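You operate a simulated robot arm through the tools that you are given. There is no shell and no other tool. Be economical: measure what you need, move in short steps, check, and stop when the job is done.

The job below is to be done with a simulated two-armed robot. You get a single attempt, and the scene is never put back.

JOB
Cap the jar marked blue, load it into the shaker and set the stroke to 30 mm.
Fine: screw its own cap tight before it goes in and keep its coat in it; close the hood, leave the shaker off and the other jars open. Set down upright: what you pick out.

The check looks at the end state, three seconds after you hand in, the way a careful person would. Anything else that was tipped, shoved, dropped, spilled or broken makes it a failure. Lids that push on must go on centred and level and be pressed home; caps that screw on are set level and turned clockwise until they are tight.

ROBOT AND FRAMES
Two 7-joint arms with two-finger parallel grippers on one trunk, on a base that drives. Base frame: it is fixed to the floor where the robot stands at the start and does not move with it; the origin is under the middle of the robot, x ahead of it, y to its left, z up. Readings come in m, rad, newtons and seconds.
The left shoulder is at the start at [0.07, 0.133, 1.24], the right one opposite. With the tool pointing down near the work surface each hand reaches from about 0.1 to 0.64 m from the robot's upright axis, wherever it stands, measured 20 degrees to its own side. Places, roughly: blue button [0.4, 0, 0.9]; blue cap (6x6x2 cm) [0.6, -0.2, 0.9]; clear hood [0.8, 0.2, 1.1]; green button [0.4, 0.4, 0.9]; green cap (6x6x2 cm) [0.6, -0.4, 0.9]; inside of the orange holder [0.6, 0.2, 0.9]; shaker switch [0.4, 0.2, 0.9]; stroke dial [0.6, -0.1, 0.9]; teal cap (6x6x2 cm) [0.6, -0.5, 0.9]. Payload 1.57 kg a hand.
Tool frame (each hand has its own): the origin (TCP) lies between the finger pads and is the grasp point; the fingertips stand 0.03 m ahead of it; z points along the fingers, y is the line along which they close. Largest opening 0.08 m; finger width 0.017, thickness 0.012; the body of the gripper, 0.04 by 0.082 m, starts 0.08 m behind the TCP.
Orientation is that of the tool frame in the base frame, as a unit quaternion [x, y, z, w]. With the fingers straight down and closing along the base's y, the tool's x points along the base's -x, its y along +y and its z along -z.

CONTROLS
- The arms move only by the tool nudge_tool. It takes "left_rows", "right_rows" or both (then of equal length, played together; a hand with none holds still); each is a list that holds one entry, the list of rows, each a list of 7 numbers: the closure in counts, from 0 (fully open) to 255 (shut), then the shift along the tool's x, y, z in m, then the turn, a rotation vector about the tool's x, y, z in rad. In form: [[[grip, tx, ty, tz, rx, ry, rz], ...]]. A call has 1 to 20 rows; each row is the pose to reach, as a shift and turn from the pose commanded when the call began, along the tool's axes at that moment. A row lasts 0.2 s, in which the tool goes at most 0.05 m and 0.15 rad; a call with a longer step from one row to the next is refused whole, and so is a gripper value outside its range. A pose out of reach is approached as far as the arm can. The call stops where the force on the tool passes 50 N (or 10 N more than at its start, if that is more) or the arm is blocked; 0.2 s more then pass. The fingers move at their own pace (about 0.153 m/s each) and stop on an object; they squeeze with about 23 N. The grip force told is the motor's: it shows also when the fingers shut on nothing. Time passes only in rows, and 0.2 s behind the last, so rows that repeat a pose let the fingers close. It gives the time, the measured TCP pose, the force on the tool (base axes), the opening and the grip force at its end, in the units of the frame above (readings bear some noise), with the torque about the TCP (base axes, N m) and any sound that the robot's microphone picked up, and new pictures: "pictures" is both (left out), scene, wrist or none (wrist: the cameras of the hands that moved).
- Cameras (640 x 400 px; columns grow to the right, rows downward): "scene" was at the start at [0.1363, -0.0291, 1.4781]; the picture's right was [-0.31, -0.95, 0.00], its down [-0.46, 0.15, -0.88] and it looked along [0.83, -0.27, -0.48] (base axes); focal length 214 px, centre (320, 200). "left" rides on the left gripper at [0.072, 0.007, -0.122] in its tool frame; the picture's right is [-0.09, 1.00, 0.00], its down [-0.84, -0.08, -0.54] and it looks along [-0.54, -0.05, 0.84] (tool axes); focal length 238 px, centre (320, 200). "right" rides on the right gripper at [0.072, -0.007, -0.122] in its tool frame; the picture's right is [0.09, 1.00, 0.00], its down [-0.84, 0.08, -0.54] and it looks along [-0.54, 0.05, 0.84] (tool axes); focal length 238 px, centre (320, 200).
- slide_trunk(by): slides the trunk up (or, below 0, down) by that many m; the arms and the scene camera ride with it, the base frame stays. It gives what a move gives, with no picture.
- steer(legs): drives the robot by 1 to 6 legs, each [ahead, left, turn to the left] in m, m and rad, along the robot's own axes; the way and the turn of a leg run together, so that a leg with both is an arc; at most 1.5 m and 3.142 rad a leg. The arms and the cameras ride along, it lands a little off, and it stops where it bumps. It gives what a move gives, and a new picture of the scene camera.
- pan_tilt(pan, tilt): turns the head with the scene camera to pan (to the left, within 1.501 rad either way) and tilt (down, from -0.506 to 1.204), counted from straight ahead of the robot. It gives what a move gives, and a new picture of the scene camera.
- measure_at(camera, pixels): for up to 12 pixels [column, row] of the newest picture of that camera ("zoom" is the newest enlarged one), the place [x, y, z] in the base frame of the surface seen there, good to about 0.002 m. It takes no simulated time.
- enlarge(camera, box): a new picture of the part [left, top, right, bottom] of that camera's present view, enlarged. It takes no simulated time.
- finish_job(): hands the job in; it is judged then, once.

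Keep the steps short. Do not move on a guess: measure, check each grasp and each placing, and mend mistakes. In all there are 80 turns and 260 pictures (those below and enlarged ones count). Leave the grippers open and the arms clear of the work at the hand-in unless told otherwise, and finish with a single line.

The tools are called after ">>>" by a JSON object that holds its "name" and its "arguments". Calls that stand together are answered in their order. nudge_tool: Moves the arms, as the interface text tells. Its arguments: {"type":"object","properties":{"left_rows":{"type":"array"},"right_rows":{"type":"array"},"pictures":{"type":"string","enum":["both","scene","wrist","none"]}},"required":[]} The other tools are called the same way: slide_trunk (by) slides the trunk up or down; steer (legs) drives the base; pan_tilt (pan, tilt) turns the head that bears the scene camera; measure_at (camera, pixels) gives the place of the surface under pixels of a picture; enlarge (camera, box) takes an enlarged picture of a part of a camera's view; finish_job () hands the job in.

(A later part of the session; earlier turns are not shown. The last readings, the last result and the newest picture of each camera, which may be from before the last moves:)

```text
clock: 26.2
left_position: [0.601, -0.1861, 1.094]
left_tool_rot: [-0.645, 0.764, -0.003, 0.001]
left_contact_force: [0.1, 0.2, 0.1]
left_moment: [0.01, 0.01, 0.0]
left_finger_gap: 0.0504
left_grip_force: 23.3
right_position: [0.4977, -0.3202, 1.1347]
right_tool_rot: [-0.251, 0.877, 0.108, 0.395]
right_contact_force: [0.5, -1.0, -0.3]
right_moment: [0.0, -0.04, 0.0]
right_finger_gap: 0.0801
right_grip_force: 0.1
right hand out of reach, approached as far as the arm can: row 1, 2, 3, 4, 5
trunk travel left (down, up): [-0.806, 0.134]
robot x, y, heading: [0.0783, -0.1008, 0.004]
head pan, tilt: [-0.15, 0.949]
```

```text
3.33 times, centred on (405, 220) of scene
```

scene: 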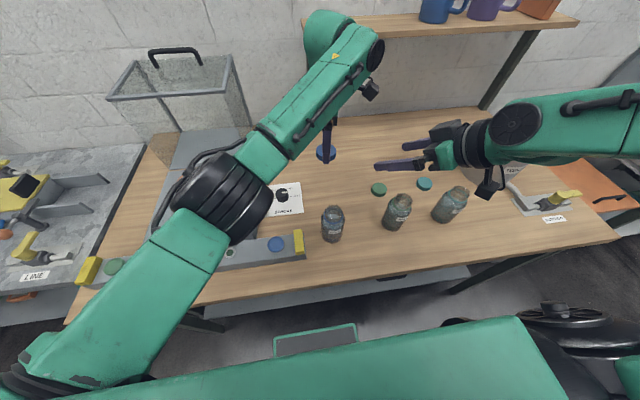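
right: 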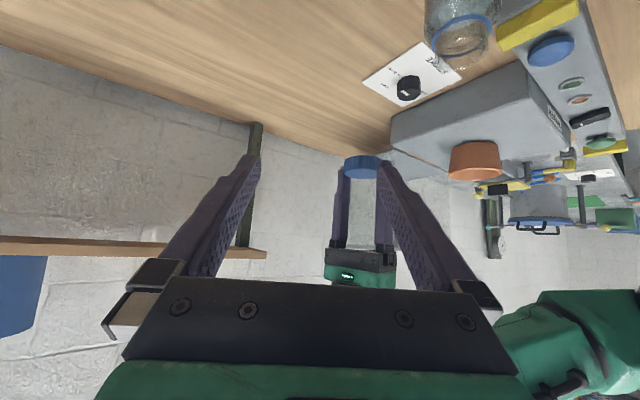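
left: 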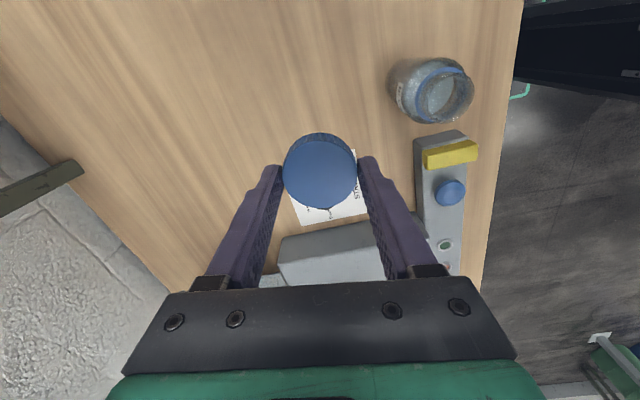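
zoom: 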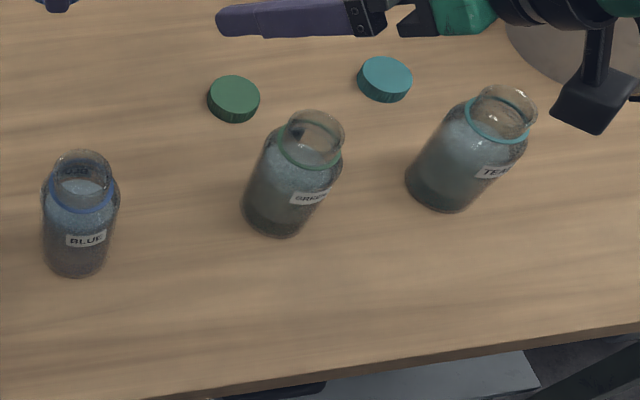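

All three jars stand as before. The right arm was simply too folded, so I back the base off 0.13 m; both hands are high enough to ride along.

>>> {"name": "steer", "arguments": {"legs": [[-0.13, 0, 0]]}}

```text
clock: 27.4
left_position: [0.475, -0.1852, 1.0922]
left_tool_rot: [-0.645, 0.764, 0.001, -0.001]
left_contact_force: [0.3, 0.0, 0.4]
left_moment: [0.01, 0.03, 0.05]
left_finger_gap: 0.0505
left_grip_force: 22.5
right_position: [0.3742, -0.3201, 1.1336]
right_tool_rot: [-0.25, 0.878, 0.107, 0.393]
right_contact_force: [-0.3, -0.7, 0.5]
right_moment: [-0.01, 0.0, -0.04]
right_finger_gap: 0.0802
right_grip_force: 0.1
trunk travel left (down, up): [-0.806, 0.134]
robot x, y, heading: [-0.0533, -0.0998, 0.0]
head pan, tilt: [-0.15, 0.949]
```

scene: 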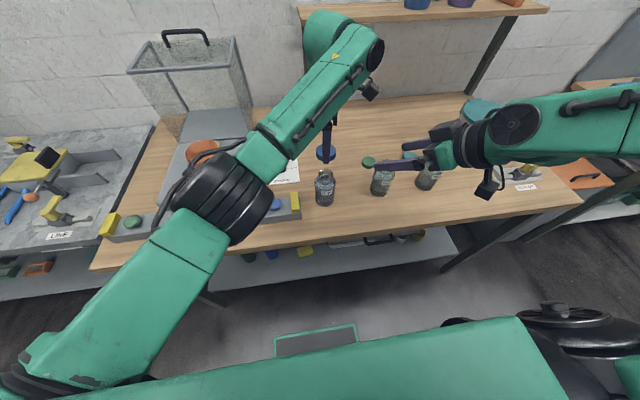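

Now the right hand moves toward the approach point (0.388,-0.239,0.993) in small rows.

>>> {"name": "nudge_tool", "arguments": {"right_rows": [[[0, 0.015, 0.011, 0.027, 0, 0, 0], [0, 0.03, 0.022, 0.054, 0, 0, 0], [0, 0.045, 0.034, 0.08, 0, 0, 0], [0, 0.06, 0.045, 0.107, 0, 0, 0], [0, 0.075, 0.056, 0.134, 0, 0, 0]]]}}

```text
clock: 28.6
left_position: [0.4747, -0.1859, 1.0921]
left_tool_rot: [-0.646, 0.764, -0.001, 0.0]
left_contact_force: [0.8, -0.5, -1.3]
left_moment: [-0.03, 0.02, 0.03]
left_finger_gap: 0.0503
left_grip_force: 22.8
right_position: [0.3839, -0.2734, 0.9809]
right_tool_rot: [-0.252, 0.876, 0.112, 0.396]
right_contact_force: [0.1, 0.6, -0.1]
right_moment: [0.02, -0.03, 0.01]
right_finger_gap: 0.08
right_grip_force: 0.1
right hand out of reach, approached as far as the arm can: row 1, 2, 3, 4, 5
trunk travel left (down, up): [-0.806, 0.134]
robot x, y, heading: [-0.048, -0.0981, 0.005]
head pan, tilt: [-0.15, 0.949]
```

scene: 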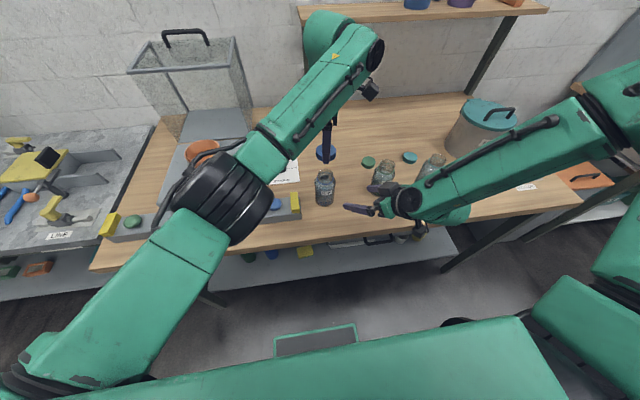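
right: 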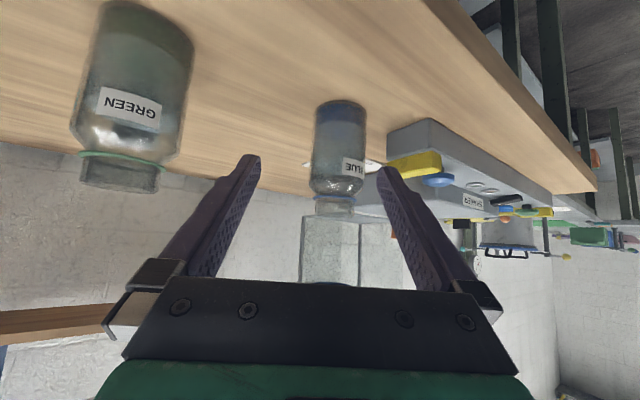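

The arm is 3.5 cm short in y. Shifting the base 5 cm to the left lets the right hand reach further to its own side.

>>> {"name": "steer", "arguments": {"legs": [[0, 0.05, 0]]}}

>>> {"name": "nudge_tool", "arguments": {"right_rows": [[[0, 0, 0, 0, 0, 0, 0]]], "pictures": "wrist"}}

```text
clock: 29.6
left_position: [0.4718, -0.1422, 1.0939]
left_tool_rot: [-0.645, 0.764, 0.001, 0.001]
left_contact_force: [-0.8, -2.0, -0.7]
left_moment: [0.05, 0.0, 0.01]
left_finger_gap: 0.0502
left_grip_force: 23.1
right_position: [0.3826, -0.2281, 0.9811]
right_tool_rot: [-0.25, 0.876, 0.115, 0.397]
right_contact_force: [-0.5, -0.4, 0.3]
right_moment: [0.02, -0.01, 0.03]
right_finger_gap: 0.0799
right_grip_force: 0.1
trunk travel left (down, up): [-0.806, 0.134]
robot x, y, heading: [-0.048, -0.0523, 0.003]
head pan, tilt: [-0.15, 0.949]
```

scene: 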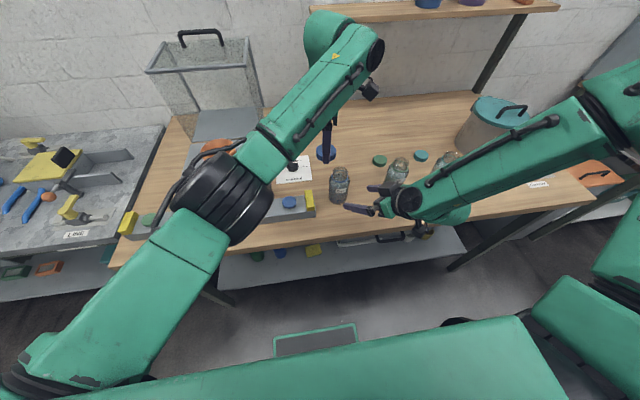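

```text
clock: 30.0
left_position: [0.4726, -0.1373, 1.0944]
left_tool_rot: [-0.646, 0.763, -0.001, 0.0]
left_contact_force: [0.7, -0.3, -0.3]
left_moment: [0.02, -0.02, -0.01]
left_finger_gap: 0.0503
left_grip_force: 22.5
right_position: [0.3821, -0.2236, 0.9819]
right_tool_rot: [-0.25, 0.876, 0.111, 0.397]
right_contact_force: [-0.3, 0.3, -0.2]
right_moment: [0.03, 0.0, 0.01]
right_finger_gap: 0.0802
right_grip_force: 0.1
trunk travel left (down, up): [-0.806, 0.134]
robot x, y, heading: [-0.0497, -0.0505, 0.002]
head pan, tilt: [-0.15, 0.949]
```

right: 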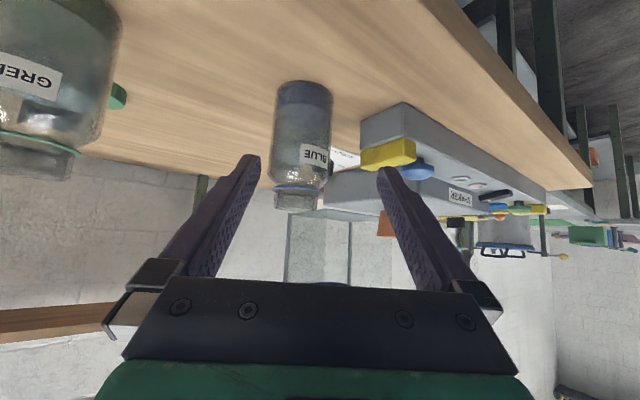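

Jar at column 303, slightly left of the finger middle (320). I shift 16 mm sideways and 4 cm ahead first, then check.

>>> {"name": "nudge_tool", "arguments": {"right_rows": [[[0, -0.003, -0.008, 0, 0, 0, 0], [0, -0.006, -0.016, 0.01, 0, 0, 0], [0, -0.006, -0.016, 0.025, 0, 0, 0], [0, -0.006, -0.016, 0.04, 0, 0, 0]]], "pictures": "wrist"}}

>>> {"name": "measure_at", "arguments": {"camera": "right", "pixels": [[322, 130], [345, 130], [300, 130], [322, 95], [250, 165], [389, 172]]}}

```text
clock: 31.0
left_position: [0.4729, -0.1369, 1.0923]
left_tool_rot: [-0.645, 0.764, -0.001, 0.0]
left_contact_force: [-0.4, -0.3, -0.2]
left_moment: [-0.01, 0.01, -0.01]
left_finger_gap: 0.05
left_grip_force: 22.9
right_position: [0.4213, -0.2197, 0.96]
right_tool_rot: [-0.252, 0.876, 0.113, 0.396]
right_contact_force: [1.2, -0.1, 0.3]
right_moment: [0.04, 0.02, 0.02]
right_finger_gap: 0.0798
right_grip_force: 0.2
trunk travel left (down, up): [-0.806, 0.134]
robot x, y, heading: [-0.0496, -0.0511, 0.001]
head pan, tilt: [-0.15, 0.949]
```

right: 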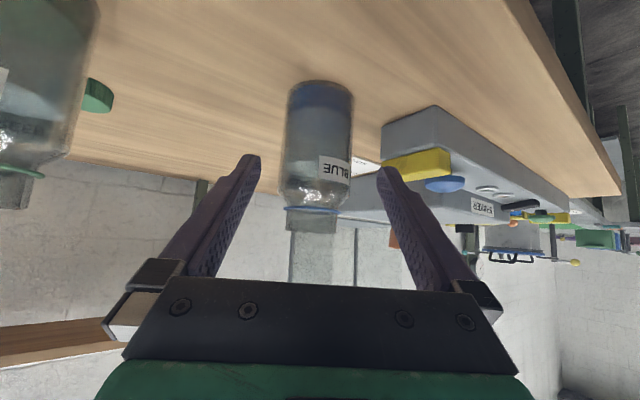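

```text
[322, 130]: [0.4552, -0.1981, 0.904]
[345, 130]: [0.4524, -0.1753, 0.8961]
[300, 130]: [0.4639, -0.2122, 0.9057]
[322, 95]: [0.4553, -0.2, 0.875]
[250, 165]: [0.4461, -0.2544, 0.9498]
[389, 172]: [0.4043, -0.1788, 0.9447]
```

Good tracking. I advance the remaining 0.088 m along the fingers and then close on the jar body.

>>> {"name": "nudge_tool", "arguments": {"right_rows": [[[0, 0.001, 0, 0.025, 0, 0, 0], [0, 0.002, 0, 0.05, 0, 0, 0], [0, 0.003, 0, 0.07, 0, 0, 0], [0, 0.004, 0, 0.088, 0, 0, 0]]]}}

>>> {"name": "enlarge", "arguments": {"camera": "scene", "box": [280, 150, 440, 250]}}

```text
clock: 32.0
left_position: [0.4729, -0.1363, 1.094]
left_tool_rot: [-0.645, 0.764, -0.001, 0.0]
left_contact_force: [-0.2, -1.3, 0.4]
left_moment: [0.02, 0.0, 0.01]
left_finger_gap: 0.0499
left_grip_force: 22.6
right_position: [0.4694, -0.2056, 0.9003]
right_tool_rot: [-0.251, 0.874, 0.115, 0.399]
right_contact_force: [-0.9, 0.5, 1.3]
right_moment: [0.04, 0.02, 0.01]
right_finger_gap: 0.0798
right_grip_force: 0.0
right hand out of reach, approached as far as the arm can: row 1, 2, 3, 4
trunk travel left (down, up): [-0.806, 0.134]
robot x, y, heading: [-0.0464, -0.0489, 0.0]
head pan, tilt: [-0.15, 0.949]
```

scene: 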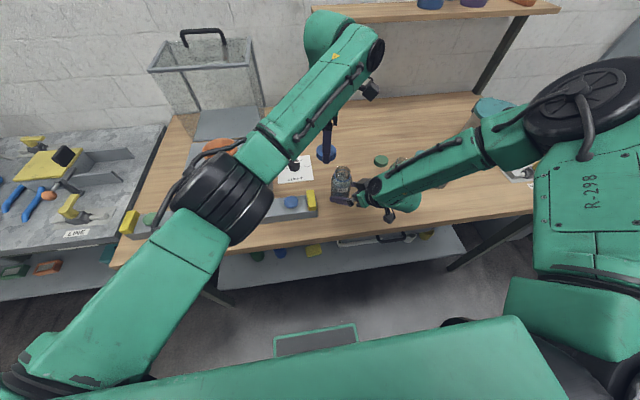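
right: 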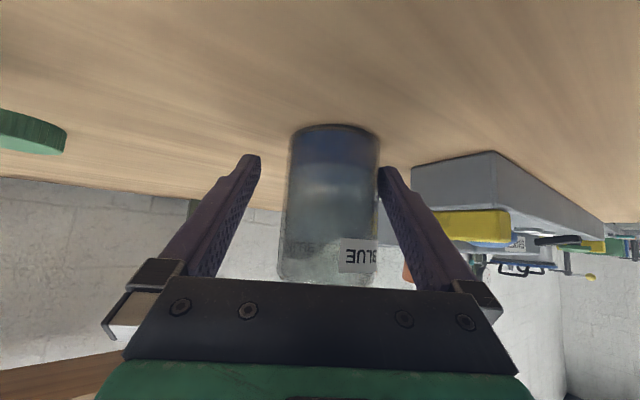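

```text
4.00 times, centred on (360, 200) of scene
```

zoom: 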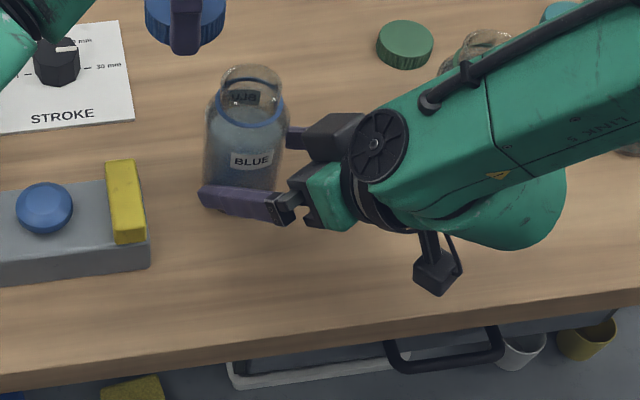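

The right hand is 2 cm short in y (jar nearer the right finger). I shift the base left by 1.7 cm to centre it.

>>> {"name": "steer", "arguments": {"legs": [[0, 0.017, 0]]}}

>>> {"name": "nudge_tool", "arguments": {"right_rows": [[[0, 0, 0, 0, 0, 0, 0]]], "pictures": "wrist"}}

```text
clock: 32.7
left_position: [0.4728, -0.1236, 1.0938]
left_tool_rot: [-0.645, 0.765, 0.001, 0.001]
left_contact_force: [-0.8, -0.5, -0.1]
left_moment: [0.02, -0.04, -0.01]
left_finger_gap: 0.0497
left_grip_force: 22.9
right_position: [0.4689, -0.1934, 0.8996]
right_tool_rot: [-0.251, 0.874, 0.117, 0.399]
right_contact_force: [0.4, -0.4, 0.0]
right_moment: [0.05, -0.01, 0.01]
right_finger_gap: 0.0801
right_grip_force: 0.2
trunk travel left (down, up): [-0.806, 0.134]
robot x, y, heading: [-0.0479, -0.0341, 0.002]
head pan, tilt: [-0.15, 0.949]
```

scene: 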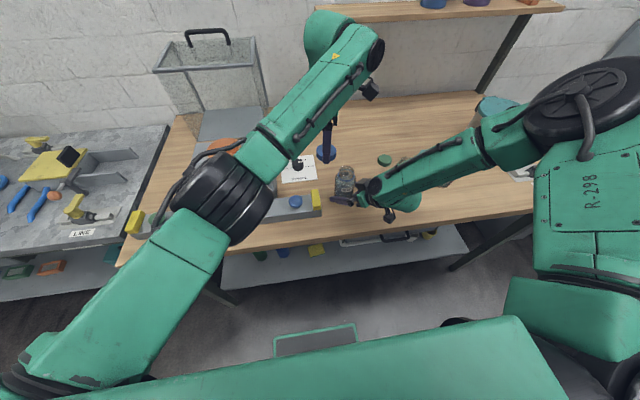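

```text
clock: 33.1
left_position: [0.4726, -0.1204, 1.0938]
left_tool_rot: [-0.644, 0.765, -0.001, -0.001]
left_contact_force: [-0.9, 0.5, -0.2]
left_moment: [0.0, -0.01, -0.02]
left_finger_gap: 0.0502
left_grip_force: 23.0
right_position: [0.4695, -0.1893, 0.9003]
right_tool_rot: [-0.251, 0.875, 0.115, 0.398]
right_contact_force: [-0.5, -0.5, 0.3]
right_moment: [-0.02, 0.02, 0.03]
right_finger_gap: 0.0798
right_grip_force: 0.0
trunk travel left (down, up): [-0.806, 0.134]
robot x, y, heading: [-0.048, -0.0318, 0.007]
head pan, tilt: [-0.15, 0.949]
```

right: 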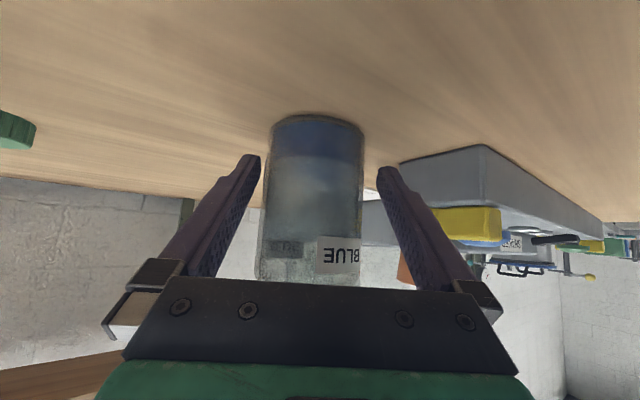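

Jar is centred between the fingers. Closing the right gripper.

>>> {"name": "nudge_tool", "arguments": {"right_rows": [[[60, 0, 0, 0, 0, 0, 0], [120, 0, 0, 0, 0, 0, 0], [255, 0, 0, 0, 0, 0, 0], [255, 0, 0, 0, 0, 0, 0], [255, 0, 0, 0, 0, 0, 0]]]}}

>>> {"name": "enlarge", "arguments": {"camera": "scene", "box": [280, 140, 440, 240]}}

>>> {"name": "enlarge", "arguments": {"camera": "left", "box": [240, 0, 560, 200]}}

```text
clock: 34.3
left_position: [0.4723, -0.1205, 1.0937]
left_tool_rot: [-0.645, 0.764, -0.001, 0.0]
left_contact_force: [0.4, -0.2, 0.7]
left_moment: [0.04, 0.05, -0.01]
left_finger_gap: 0.0497
left_grip_force: 23.1
right_position: [0.4688, -0.1899, 0.8997]
right_tool_rot: [-0.252, 0.874, 0.115, 0.398]
right_contact_force: [-0.5, -1.1, 0.5]
right_moment: [0.08, -0.01, 0.02]
right_finger_gap: 0.0626
right_grip_force: 23.1
trunk travel left (down, up): [-0.806, 0.134]
robot x, y, heading: [-0.0481, -0.0335, 0.003]
head pan, tilt: [-0.15, 0.949]
```

scene: 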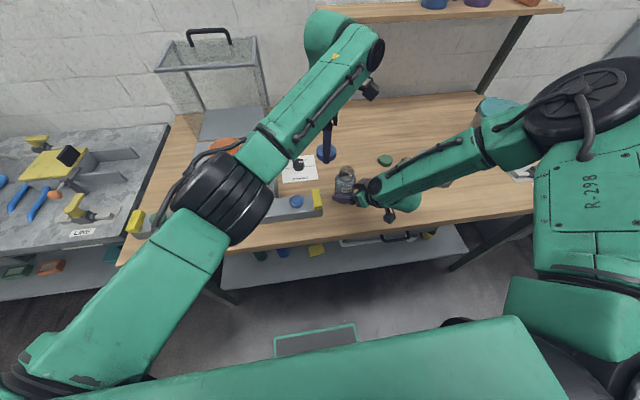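
right: 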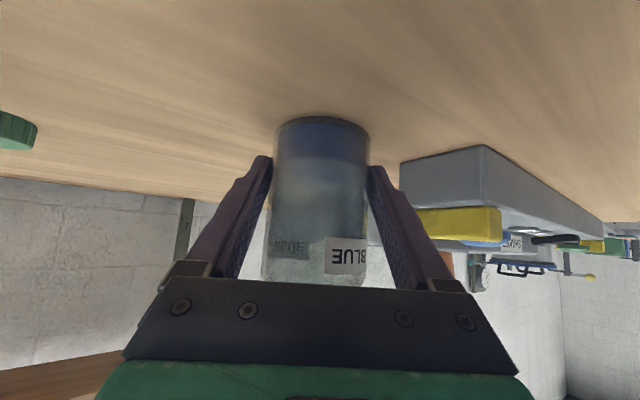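

```text
4.00 times, centred on (360, 190) of scene
```

zoom: 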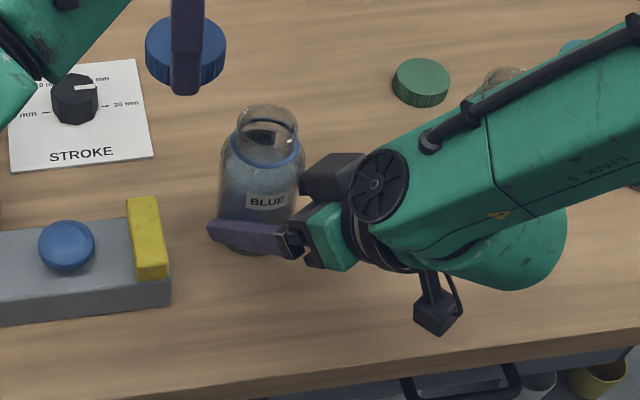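

```text
2.00 times, centred on (400, 100) of left
```

zoom: 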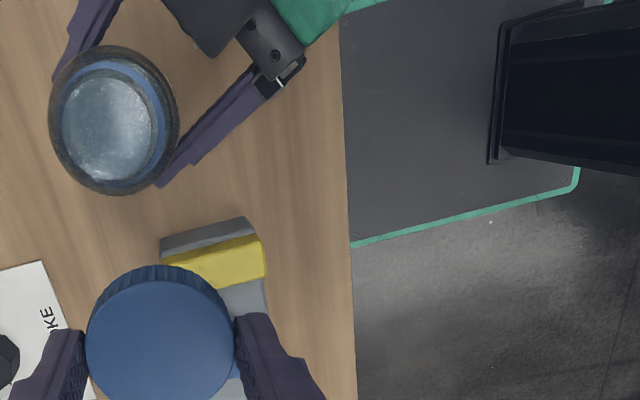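

Jar held (0.0626). I measure the jar's rim in this view to place the cap.

>>> {"name": "measure_at", "arguments": {"camera": "zoom", "pixels": [[55, 110], [60, 130], [80, 60], [115, 50], [150, 70], [172, 115], [165, 150], [150, 172], [120, 190], [85, 178], [65, 155], [108, 120]]}}

>>> {"name": "enlarge", "arguments": {"camera": "left", "box": [250, 10, 350, 110]}}

```text
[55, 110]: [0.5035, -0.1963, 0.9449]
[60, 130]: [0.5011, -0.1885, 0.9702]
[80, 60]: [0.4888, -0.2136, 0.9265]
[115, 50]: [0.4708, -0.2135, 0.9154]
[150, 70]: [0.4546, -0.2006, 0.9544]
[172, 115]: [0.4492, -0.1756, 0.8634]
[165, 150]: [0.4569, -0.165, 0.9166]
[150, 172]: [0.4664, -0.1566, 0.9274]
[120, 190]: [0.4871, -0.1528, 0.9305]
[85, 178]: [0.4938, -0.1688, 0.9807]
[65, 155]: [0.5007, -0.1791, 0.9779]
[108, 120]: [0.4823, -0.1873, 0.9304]
```

```text
4.00 times, centred on (300, 60) of left
```

zoom: 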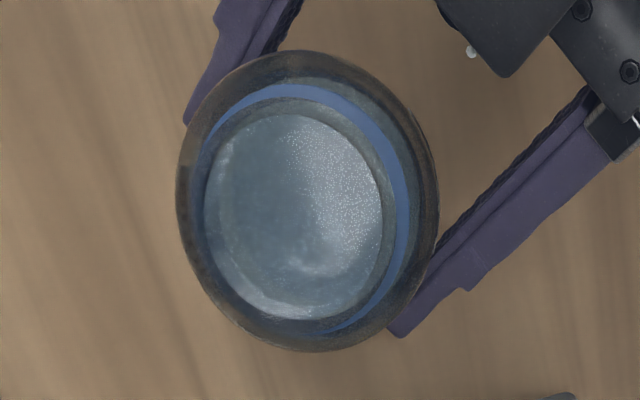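

>>> {"name": "measure_at", "arguments": {"camera": "zoom", "pixels": [[200, 210], [206, 180], [240, 125], [300, 105], [350, 130], [385, 190], [388, 230], [370, 280], [330, 315], [290, 325], [240, 300], [212, 260]]}}

```text
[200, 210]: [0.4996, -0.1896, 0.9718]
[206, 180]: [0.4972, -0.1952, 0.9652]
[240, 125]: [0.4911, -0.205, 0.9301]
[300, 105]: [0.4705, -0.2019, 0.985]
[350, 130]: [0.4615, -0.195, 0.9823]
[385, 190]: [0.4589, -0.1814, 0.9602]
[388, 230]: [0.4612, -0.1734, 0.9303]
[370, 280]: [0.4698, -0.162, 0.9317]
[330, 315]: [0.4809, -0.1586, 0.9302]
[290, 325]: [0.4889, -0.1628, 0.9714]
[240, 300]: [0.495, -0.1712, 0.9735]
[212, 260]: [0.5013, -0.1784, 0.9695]
```

>>> {"name": "measure_at", "arguments": {"camera": "left", "pixels": [[320, 134], [320, 141], [320, 207], [312, 207], [287, 165], [354, 165], [287, 178], [354, 178], [300, 148], [340, 148], [300, 198], [340, 198]]}}

>>> {"name": "enlarge", "arguments": {"camera": "left", "box": [270, 120, 370, 220]}}

```text
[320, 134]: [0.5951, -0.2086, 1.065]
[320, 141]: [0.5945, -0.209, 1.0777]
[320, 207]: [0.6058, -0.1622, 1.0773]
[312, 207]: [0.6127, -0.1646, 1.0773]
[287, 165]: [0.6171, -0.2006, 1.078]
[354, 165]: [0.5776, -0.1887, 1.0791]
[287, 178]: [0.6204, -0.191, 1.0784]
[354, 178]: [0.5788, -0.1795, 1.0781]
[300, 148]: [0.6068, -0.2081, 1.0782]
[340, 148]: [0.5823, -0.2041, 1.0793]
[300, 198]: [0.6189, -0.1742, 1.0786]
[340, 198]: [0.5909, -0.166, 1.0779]
```

```text
4.00 times, centred on (320, 170) of left
```

zoom: 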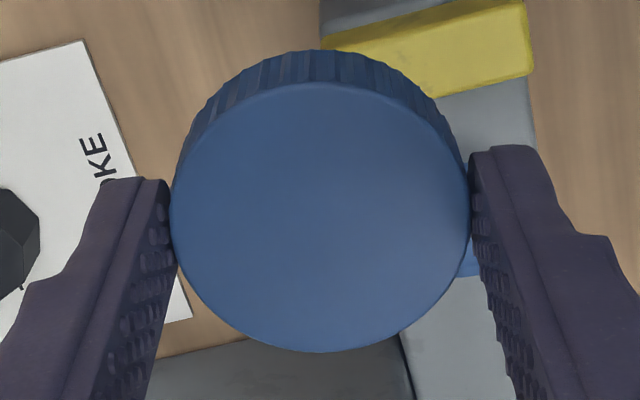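

>>> {"name": "measure_at", "arguments": {"camera": "zoom", "pixels": [[320, 92], [320, 345], [180, 215], [460, 215], [230, 115], [410, 115], [220, 310], [420, 310]]}}

```text
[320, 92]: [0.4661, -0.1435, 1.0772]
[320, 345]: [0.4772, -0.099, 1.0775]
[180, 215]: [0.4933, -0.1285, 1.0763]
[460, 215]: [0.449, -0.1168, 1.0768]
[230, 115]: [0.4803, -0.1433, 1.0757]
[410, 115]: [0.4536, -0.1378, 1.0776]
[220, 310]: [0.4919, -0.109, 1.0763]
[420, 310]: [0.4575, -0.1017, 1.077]
```

Cap-to-jar offset is (0.0087,-0.061). Before moving over I check how high the right wrist stands, because the left hand's camera sweeps past it.

>>> {"name": "measure_at", "arguments": {"camera": "scene", "pixels": [[374, 186], [385, 180], [400, 172], [430, 158], [362, 186], [390, 215], [405, 200], [470, 140], [379, 178], [370, 88], [325, 45], [345, 20]]}}

```text
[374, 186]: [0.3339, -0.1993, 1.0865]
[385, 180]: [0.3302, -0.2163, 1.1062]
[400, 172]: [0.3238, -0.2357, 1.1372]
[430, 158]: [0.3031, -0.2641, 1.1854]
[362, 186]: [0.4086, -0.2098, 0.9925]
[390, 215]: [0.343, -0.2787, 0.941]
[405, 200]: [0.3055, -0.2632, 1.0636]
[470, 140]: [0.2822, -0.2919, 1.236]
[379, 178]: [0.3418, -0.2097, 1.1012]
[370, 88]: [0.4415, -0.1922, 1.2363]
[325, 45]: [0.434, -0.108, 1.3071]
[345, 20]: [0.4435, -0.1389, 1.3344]
```

Clearance is fine (right wrist stays at x<0.35). I move the cap over the jar and down to about 5 mm above the rim.

>>> {"name": "nudge_tool", "arguments": {"left_rows": [[[255, 0.03, -0.01, 0, 0, 0, 0], [255, 0.0587, -0.0188, 0, 0, 0, 0], [255, 0.0587, -0.0188, 0.03, 0, 0, 0], [255, 0.0587, -0.0188, 0.055, 0, 0, 0], [255, 0.0587, -0.0188, 0.069, 0, 0, 0]]]}}

>>> {"name": "enlarge", "arguments": {"camera": "scene", "box": [300, 150, 400, 215]}}

>>> {"name": "enlarge", "arguments": {"camera": "left", "box": [240, 90, 400, 230]}}

>>> {"name": "enlarge", "arguments": {"camera": "right", "box": [240, 180, 400, 300]}}

```text
clock: 35.5
left_position: [0.455, -0.1506, 1.0495]
left_tool_rot: [-0.642, 0.767, 0.003, 0.002]
left_contact_force: [0.1, -0.2, -0.6]
left_moment: [0.02, 0.0, 0.0]
left_finger_gap: 0.0497
left_grip_force: 22.9
left hand out of reach, approached as far as the arm can: row 1, 2, 3, 4, 5
right_position: [0.4688, -0.19, 0.9002]
right_tool_rot: [-0.252, 0.874, 0.115, 0.398]
right_contact_force: [-0.9, -0.1, -0.7]
right_moment: [0.08, 0.1, 0.02]
right_finger_gap: 0.0624
right_grip_force: 22.8
trunk travel left (down, up): [-0.806, 0.134]
robot x, y, heading: [-0.0532, -0.0331, 0.002]
head pan, tilt: [-0.15, 0.949]
```

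scene: 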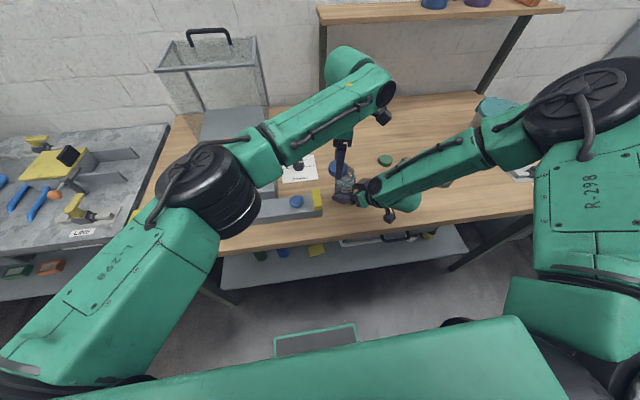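
left: 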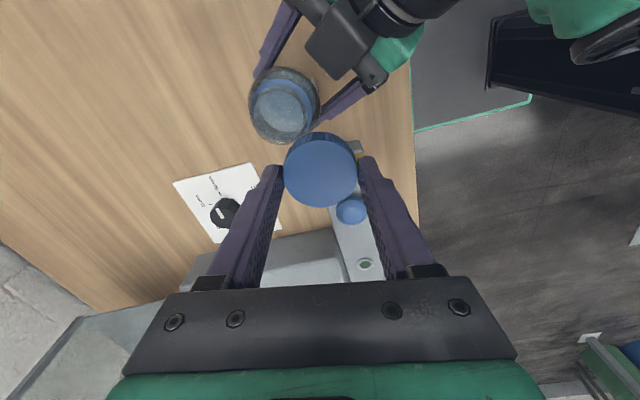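

```text
6.15 times, centred on (350, 182) of scene
```

zoom: 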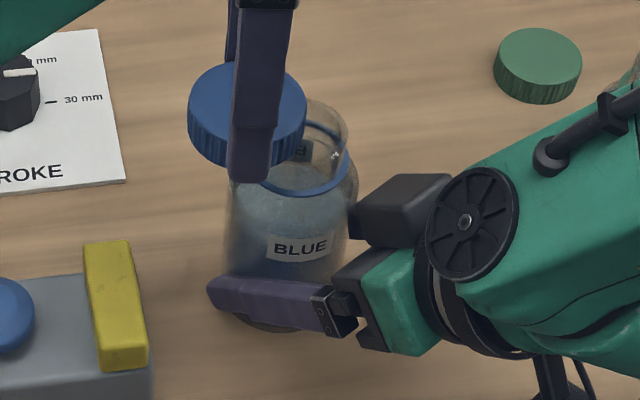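

```text
2.86 times, centred on (320, 160) of left
```

zoom: 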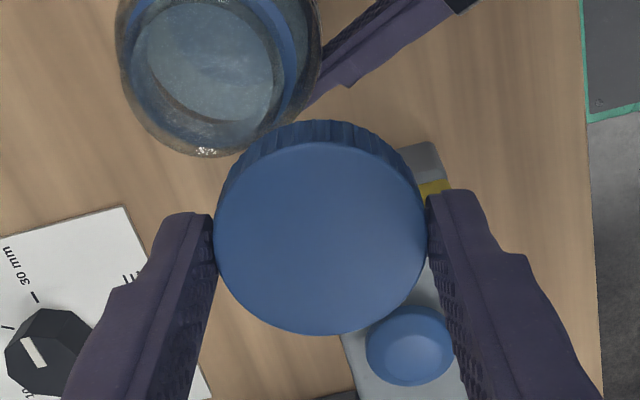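

```text
3.33 times, centred on (320, 240) of right
```

zoom: 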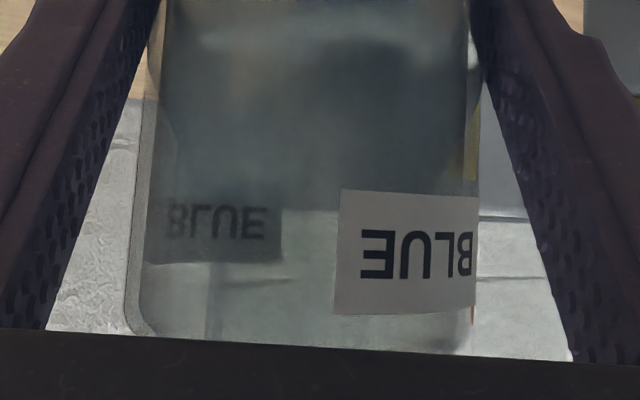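

The left arm can't reach there at this wrist turn. I turn the wrist clockwise by 0.75 rad at this height while moving over the jar.

>>> {"name": "nudge_tool", "arguments": {"left_rows": [[[255, 0, 0, 0, 0, 0, 0.15], [255, 0, 0, 0, 0, 0, 0.3], [255, 0, 0, 0, 0, 0, 0.45], [255, 0.008, -0.01, 0, 0, 0, 0.6], [255, 0.017, -0.02, 0, 0, 0, 0.75], [255, 0.026, -0.031, 0, 0, 0, 0.75], [255, 0.026, -0.031, 0, 0, 0, 0.75]]], "pictures": "wrist"}}

```text
clock: 37.1
left_position: [0.4804, -0.1353, 1.0445]
left_tool_rot: [-0.32, 0.947, 0.0, 0.0]
left_contact_force: [-0.1, 0.3, 0.4]
left_moment: [0.0, 0.01, 0.02]
left_finger_gap: 0.0496
left_grip_force: 22.9
left hand out of reach, approached as far as the arm can: row 4, 5, 6, 7
right_position: [0.469, -0.1904, 0.8999]
right_tool_rot: [-0.251, 0.875, 0.115, 0.398]
right_contact_force: [-0.1, -0.2, -0.4]
right_moment: [0.05, 0.01, 0.0]
right_finger_gap: 0.0624
right_grip_force: 22.8
trunk travel left (down, up): [-0.806, 0.134]
robot x, y, heading: [-0.0491, -0.0346, 0.004]
head pan, tilt: [-0.15, 0.949]
```

left: 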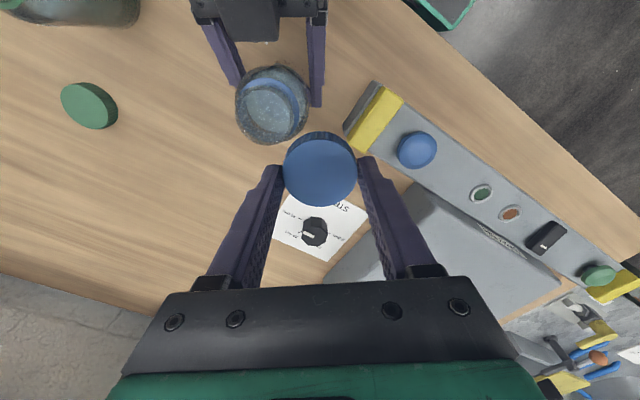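

The limit is the left arm's distance, so the robot must come 8 cm nearer with the right hand re-gripping. I open the right hand, back out along its fingers and then raise it.

>>> {"name": "nudge_tool", "arguments": {"right_rows": [[[0, 0, 0, 0, 0, 0, 0], [0, 0, 0, 0, 0, 0, 0], [0, 0, 0, -0.04, 0, 0, 0], [0, 0, 0, -0.08, 0, 0, 0], [0, 0, 0, -0.12, 0, 0, 0], [0, -0.03, 0, -0.15, 0, 0, 0], [0, -0.06, 0, -0.175, 0, 0, 0], [0, -0.09, 0, -0.2, 0, 0, 0]]]}}

```text
clock: 38.9
left_position: [0.4795, -0.1318, 1.0453]
left_tool_rot: [-0.319, 0.948, -0.002, 0.001]
left_contact_force: [-0.4, 0.4, -0.5]
left_moment: [0.02, -0.02, 0.03]
left_finger_gap: 0.0496
left_grip_force: 23.7
right_position: [0.3888, -0.2399, 1.0988]
right_tool_rot: [-0.252, 0.875, 0.115, 0.398]
right_contact_force: [-0.8, -0.6, -0.5]
right_moment: [-0.01, 0.02, 0.01]
right_finger_gap: 0.0798
right_grip_force: 0.0
trunk travel left (down, up): [-0.806, 0.134]
robot x, y, heading: [-0.0556, -0.0317, 0.003]
head pan, tilt: [-0.15, 0.949]
```

scene: 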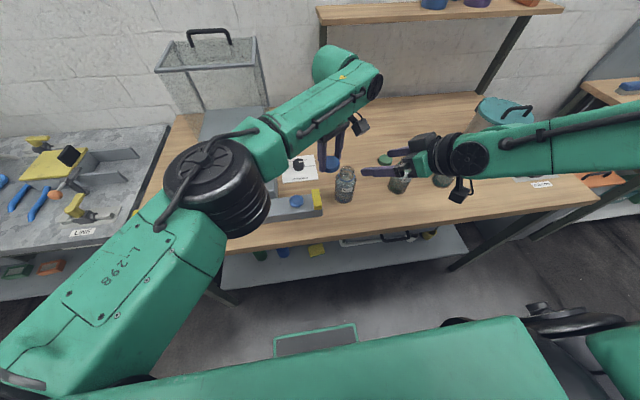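
right: 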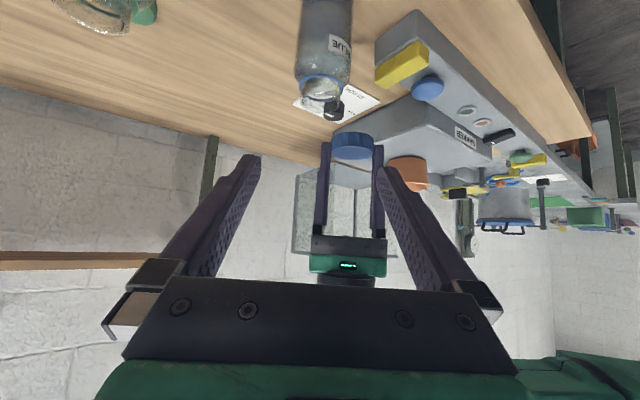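

Jar stands. Drive 8 cm ahead and 2 cm left.

>>> {"name": "steer", "arguments": {"legs": [[0.08, 0.022, 0]]}}

>>> {"name": "nudge_tool", "arguments": {"left_rows": [[[255, 0, 0, 0, 0, 0, 0], [255, 0, 0, 0, 0, 0, 0]]], "pictures": "none"}}

>>> {"name": "enlarge", "arguments": {"camera": "right", "box": [220, 0, 480, 200]}}

```text
clock: 40.0
left_position: [0.5564, -0.1126, 1.0459]
left_tool_rot: [-0.32, 0.948, -0.001, 0.001]
left_contact_force: [-0.5, -0.5, -0.1]
left_moment: [0.03, -0.07, -0.01]
left_finger_gap: 0.0489
left_grip_force: 23.2
right_position: [0.4662, -0.2167, 1.0997]
right_tool_rot: [-0.252, 0.874, 0.115, 0.4]
right_contact_force: [-0.4, 0.2, -0.1]
right_moment: [0.0, 0.02, 0.02]
right_finger_gap: 0.0799
right_grip_force: 0.0
trunk travel left (down, up): [-0.806, 0.134]
robot x, y, heading: [0.0304, -0.014, 0.004]
head pan, tilt: [-0.15, 0.949]
```

scene: 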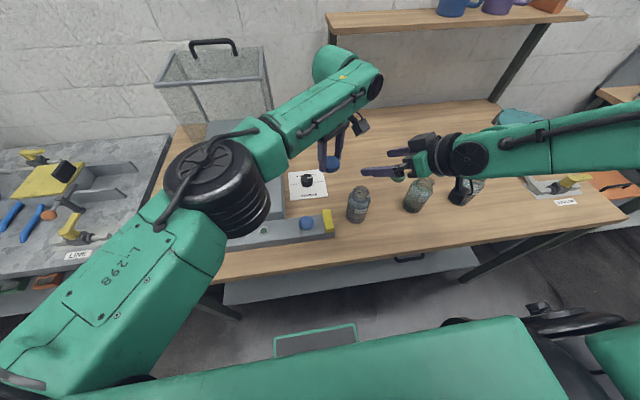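

```text
clock: 40.6
left_position: [0.5587, -0.1119, 1.0452]
left_tool_rot: [-0.32, 0.947, -0.001, 0.0]
left_contact_force: [0.4, -0.1, 0.4]
left_moment: [-0.01, 0.01, 0.0]
left_finger_gap: 0.0493
left_grip_force: 23.2
right_position: [0.4695, -0.2169, 1.0995]
right_tool_rot: [-0.252, 0.874, 0.116, 0.4]
right_contact_force: [0.4, 0.7, -1.1]
right_moment: [0.0, 0.02, 0.03]
right_finger_gap: 0.0799
right_grip_force: 0.1
trunk travel left (down, up): [-0.806, 0.134]
robot x, y, heading: [0.0314, -0.0113, -0.0]
head pan, tilt: [-0.15, 0.949]
```

```text
2.00 times, centred on (350, 100) of right
```

zoom: 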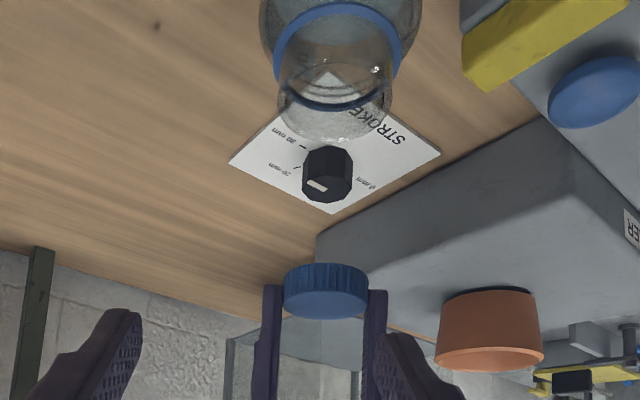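

Now the right hand to the approach point (0.416,-0.223,0.966), first back, then down.

>>> {"name": "nudge_tool", "arguments": {"right_rows": [[[0, 0.0243, 0.016, -0.0127, 0, 0, 0], [0, 0.06, 0.02, 0.01, 0, 0, 0], [0, 0.097, 0.022, 0.031, 0, 0, 0], [0, 0.133, 0.0234, 0.051, 0, 0, 0]]], "pictures": "wrist"}}

```text
clock: 41.6
left_position: [0.5595, -0.1116, 1.0453]
left_tool_rot: [-0.32, 0.947, -0.002, 0.001]
left_contact_force: [0.5, -0.3, 0.7]
left_moment: [0.01, 0.03, -0.01]
left_finger_gap: 0.0487
left_grip_force: 23.0
right_position: [0.4163, -0.2243, 0.9636]
right_tool_rot: [-0.252, 0.874, 0.116, 0.398]
right_contact_force: [-0.6, 0.5, -0.3]
right_moment: [0.0, -0.05, 0.01]
right_finger_gap: 0.0798
right_grip_force: 0.0
right hand out of reach, approached as far as the arm can: row 1, 2, 3
trunk travel left (down, up): [-0.806, 0.134]
robot x, y, heading: [0.0299, -0.0147, -0.001]
head pan, tilt: [-0.15, 0.949]
```

right: 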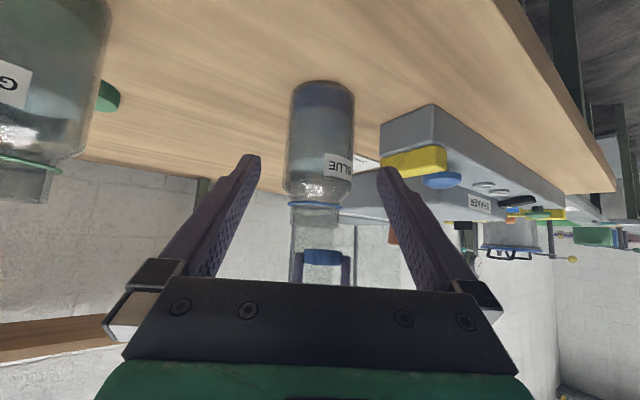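

Reached. Advancing 0.095 m along the fingers.

>>> {"name": "nudge_tool", "arguments": {"right_rows": [[[0, 0, 0, 0.025, 0, 0, 0], [0, 0, 0, 0.05, 0, 0, 0], [0, 0, 0, 0.075, 0, 0, 0], [0, 0, 0, 0.095, 0, 0, 0]]], "pictures": "wrist"}}

```text
clock: 42.6
left_position: [0.5601, -0.1124, 1.0442]
left_tool_rot: [-0.32, 0.948, -0.001, -0.001]
left_contact_force: [0.1, 0.1, -1.2]
left_moment: [0.04, -0.02, -0.02]
left_finger_gap: 0.0489
left_grip_force: 23.4
right_position: [0.4781, -0.1849, 0.9016]
right_tool_rot: [-0.251, 0.875, 0.115, 0.399]
right_contact_force: [-0.4, 0.3, -0.3]
right_moment: [0.0, 0.0, -0.02]
right_finger_gap: 0.08
right_grip_force: 0.0
trunk travel left (down, up): [-0.806, 0.134]
robot x, y, heading: [0.0293, -0.0119, 0.003]
head pan, tilt: [-0.15, 0.949]
```

right: 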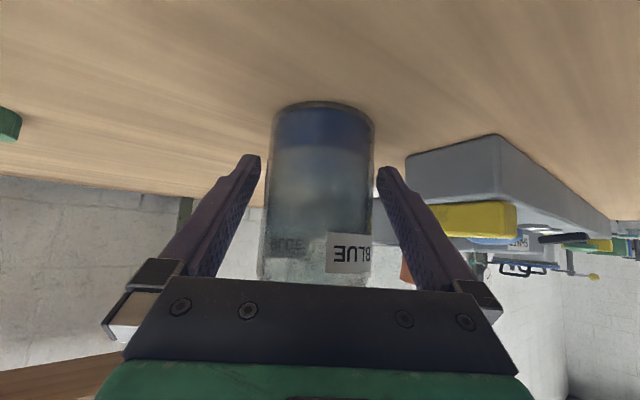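

Centred and within reach. I ease back 8 mm, close the right hand, and at the same time turn the left wrist back 0.6 rad for more screwing range.

>>> {"name": "nudge_tool", "arguments": {"right_rows": [[[0, 0, 0, -0.008, 0, 0, 0], [80, 0, 0, -0.008, 0, 0, 0], [255, 0, 0, -0.008, 0, 0, 0], [255, 0, 0, -0.008, 0, 0, 0], [255, 0, 0, -0.008, 0, 0, 0]]], "left_rows": [[[255, 0, 0, 0, 0, 0, -0.13], [255, 0, 0, 0, 0, 0, -0.26], [255, 0, 0, 0, 0, 0, -0.39], [255, 0, 0, 0, 0, 0, -0.52], [255, 0, 0, 0, 0, 0, -0.65]]]}}

>>> {"name": "enlarge", "arguments": {"camera": "left", "box": [270, 120, 370, 220]}}

```text
clock: 43.8
left_position: [0.559, -0.1124, 1.0447]
left_tool_rot: [-0.606, 0.795, -0.002, 0.0]
left_contact_force: [1.0, -0.3, 0.2]
left_moment: [0.0, 0.0, 0.01]
left_finger_gap: 0.0488
left_grip_force: 23.7
right_position: [0.471, -0.1882, 0.9071]
right_tool_rot: [-0.252, 0.874, 0.116, 0.398]
right_contact_force: [-1.2, -0.3, -0.5]
right_moment: [0.09, 0.08, 0.05]
right_finger_gap: 0.0628
right_grip_force: 23.8
trunk travel left (down, up): [-0.806, 0.134]
robot x, y, heading: [0.0304, -0.013, 0.001]
head pan, tilt: [-0.15, 0.949]
```

scene: 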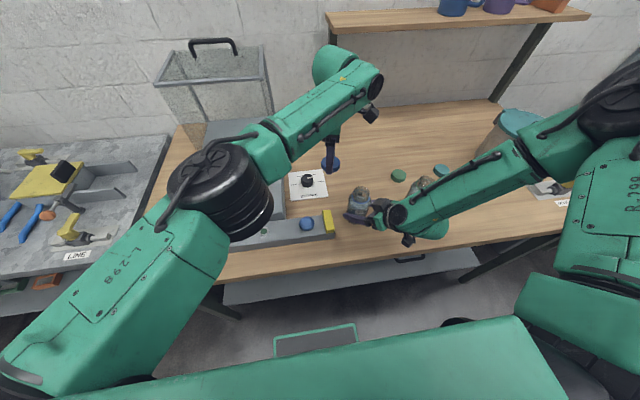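
right: 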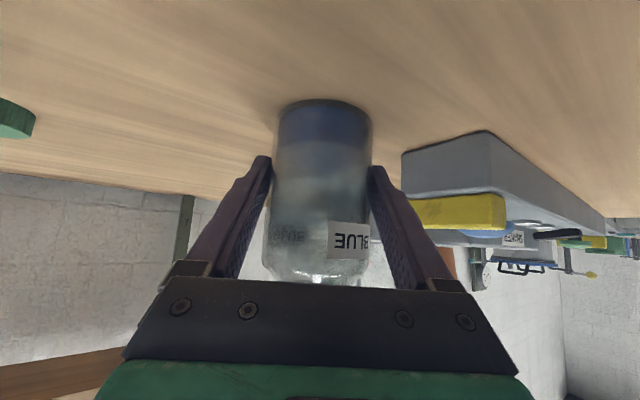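
left: 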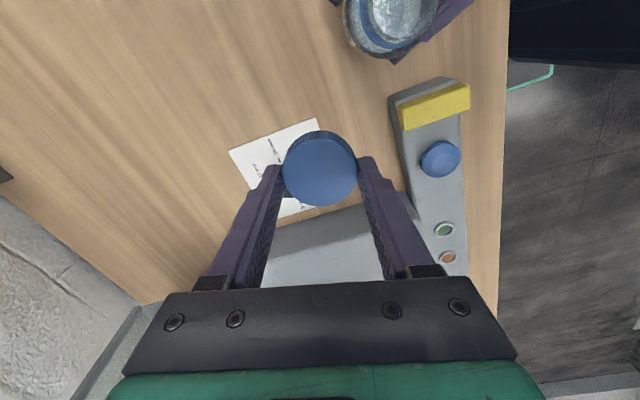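

```text
4.00 times, centred on (320, 170) of left
```

zoom: 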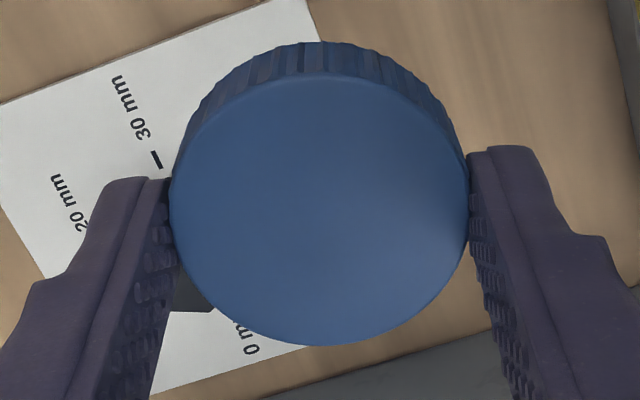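

>>> {"name": "measure_at", "arguments": {"camera": "zoom", "pixels": [[320, 85], [320, 340], [180, 205], [460, 205], [230, 115], [410, 115], [220, 300], [420, 300]]}}

>>> {"name": "measure_at", "arguments": {"camera": "left", "pixels": [[365, 10], [370, 28], [380, 38], [392, 41], [405, 38], [417, 25], [420, 10]]}}

```text
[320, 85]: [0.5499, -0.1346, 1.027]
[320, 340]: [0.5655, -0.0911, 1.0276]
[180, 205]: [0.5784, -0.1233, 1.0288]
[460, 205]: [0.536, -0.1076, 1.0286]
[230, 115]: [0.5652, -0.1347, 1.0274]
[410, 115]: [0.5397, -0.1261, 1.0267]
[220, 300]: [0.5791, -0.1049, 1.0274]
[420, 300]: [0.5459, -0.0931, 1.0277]
```

```text
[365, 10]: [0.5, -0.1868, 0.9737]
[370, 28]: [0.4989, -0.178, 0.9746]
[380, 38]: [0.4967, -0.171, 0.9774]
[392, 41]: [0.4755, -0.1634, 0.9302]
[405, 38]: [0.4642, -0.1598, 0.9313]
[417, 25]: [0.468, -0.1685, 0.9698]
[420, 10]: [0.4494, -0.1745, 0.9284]
```

Cap is level with centre (0.5575,-0.1145); jar neck centre (0.4795,-0.185). I move the cap over it, staying 2.5 cm above, then check from the scene camera.

>>> {"name": "nudge_tool", "arguments": {"left_rows": [[[255, 0.03, 0.019, 0, 0, 0, 0], [255, 0.06, 0.038, 0, 0, 0, 0], [255, 0.0886, 0.0566, 0, 0, 0, 0], [255, 0.0886, 0.0566, 0.012, 0, 0, 0]]]}}

>>> {"name": "enlarge", "arguments": {"camera": "scene", "box": [325, 165, 395, 225]}}

>>> {"name": "enlarge", "arguments": {"camera": "left", "box": [250, 80, 390, 220]}}

```text
clock: 44.8
left_position: [0.4821, -0.1829, 1.0315]
left_tool_rot: [-0.605, 0.796, -0.001, 0.0]
left_contact_force: [-0.3, 0.0, 0.3]
left_moment: [-0.01, 0.0, 0.01]
left_finger_gap: 0.0487
left_grip_force: 22.5
right_position: [0.4731, -0.1877, 0.9072]
right_tool_rot: [-0.252, 0.875, 0.115, 0.398]
right_contact_force: [-2.1, -0.7, 1.0]
right_moment: [0.03, 0.15, 0.03]
right_finger_gap: 0.0625
right_grip_force: 23.3
trunk travel left (down, up): [-0.806, 0.134]
robot x, y, heading: [0.0342, -0.0117, -0.001]
head pan, tilt: [-0.15, 0.949]
```

scene: 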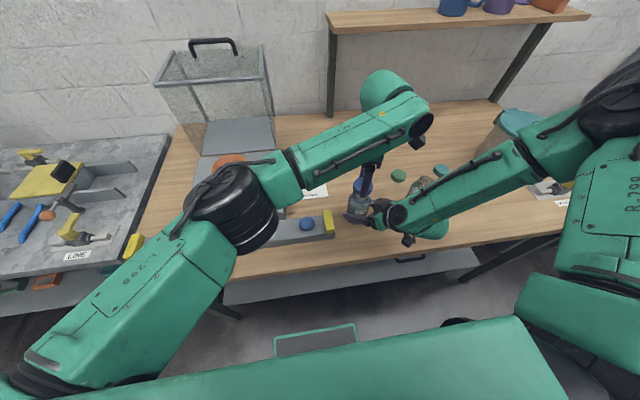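
left: 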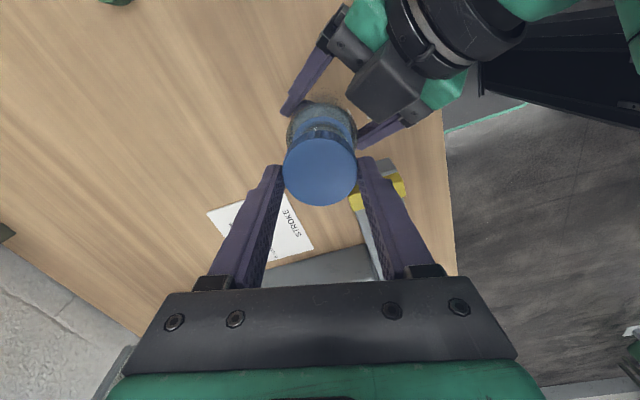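

```text
6.67 times, centred on (360, 195) of scene
```

zoom: 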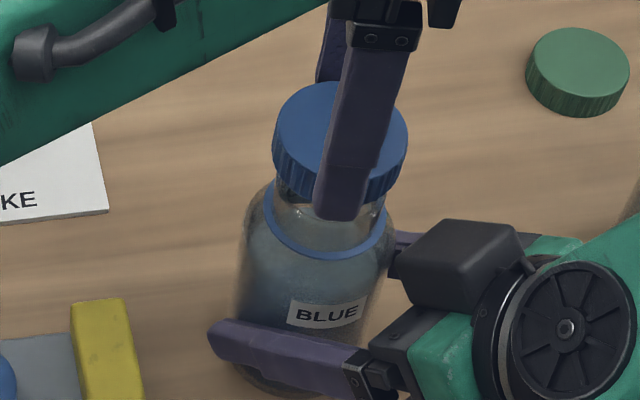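

```text
2.86 times, centred on (320, 150) of left
```

zoom: 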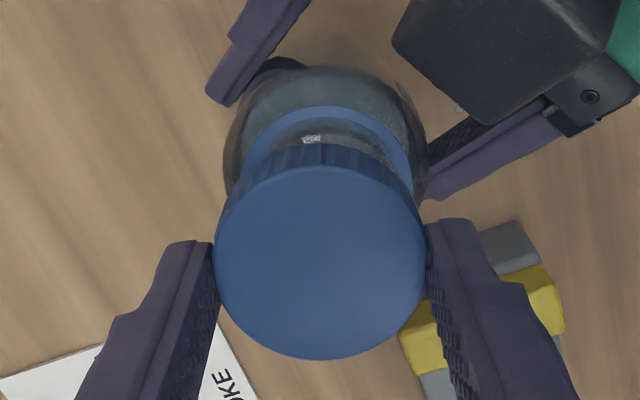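

Nearly in line. I measure both edges once more for the last millimetres.

>>> {"name": "measure_at", "arguments": {"camera": "zoom", "pixels": [[244, 170], [411, 170], [320, 118], [272, 130], [380, 130], [222, 245], [419, 245], [320, 172], [320, 352], [228, 180], [424, 180], [320, 70]]}}

```text
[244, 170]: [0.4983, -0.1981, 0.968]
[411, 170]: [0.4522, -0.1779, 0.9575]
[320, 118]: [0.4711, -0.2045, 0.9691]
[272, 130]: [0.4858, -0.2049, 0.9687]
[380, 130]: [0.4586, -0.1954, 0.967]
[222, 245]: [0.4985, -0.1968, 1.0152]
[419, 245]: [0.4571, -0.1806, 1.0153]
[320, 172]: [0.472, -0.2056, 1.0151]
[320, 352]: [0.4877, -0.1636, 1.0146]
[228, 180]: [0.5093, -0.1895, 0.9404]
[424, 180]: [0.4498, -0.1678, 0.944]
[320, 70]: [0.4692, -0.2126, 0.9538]
```

Shift 1.5 mm along tool y, 1 mm along x, and lower gently until contact.

>>> {"name": "nudge_tool", "arguments": {"left_rows": [[[255, 0.001, 0.0015, 0.004, 0, 0, 0], [255, 0.001, 0.0015, 0.009, 0, 0, 0], [255, 0.001, 0.0015, 0.013, 0, 0, 0], [255, 0.001, 0.0015, 0.016, 0, 0, 0]]], "pictures": "none"}}

>>> {"name": "enlarge", "arguments": {"camera": "scene", "box": [325, 165, 395, 225]}}

```text
clock: 45.8
left_position: [0.4796, -0.1832, 1.0156]
left_tool_rot: [-0.605, 0.796, -0.002, 0.0]
left_contact_force: [-1.0, 0.5, -0.3]
left_moment: [0.01, -0.01, -0.01]
left_finger_gap: 0.0484
left_grip_force: 22.4
right_position: [0.4715, -0.1884, 0.9074]
right_tool_rot: [-0.252, 0.875, 0.116, 0.398]
right_contact_force: [-1.0, -0.1, 1.3]
right_moment: [0.02, 0.11, 0.04]
right_finger_gap: 0.0625
right_grip_force: 23.1
trunk travel left (down, up): [-0.806, 0.134]
robot x, y, heading: [0.0295, -0.0098, 0.003]
head pan, tilt: [-0.15, 0.949]
```

```text
6.67 times, centred on (360, 195) of scene
```

zoom: 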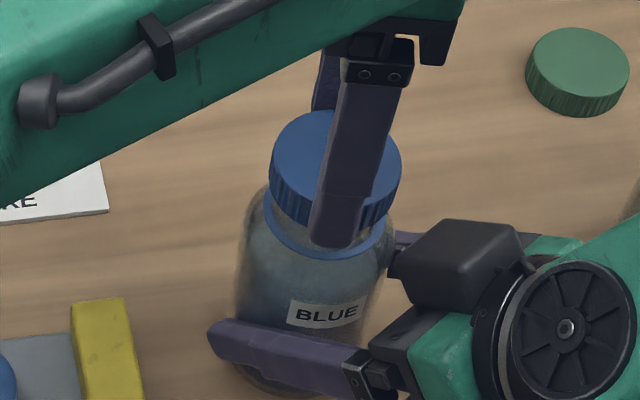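

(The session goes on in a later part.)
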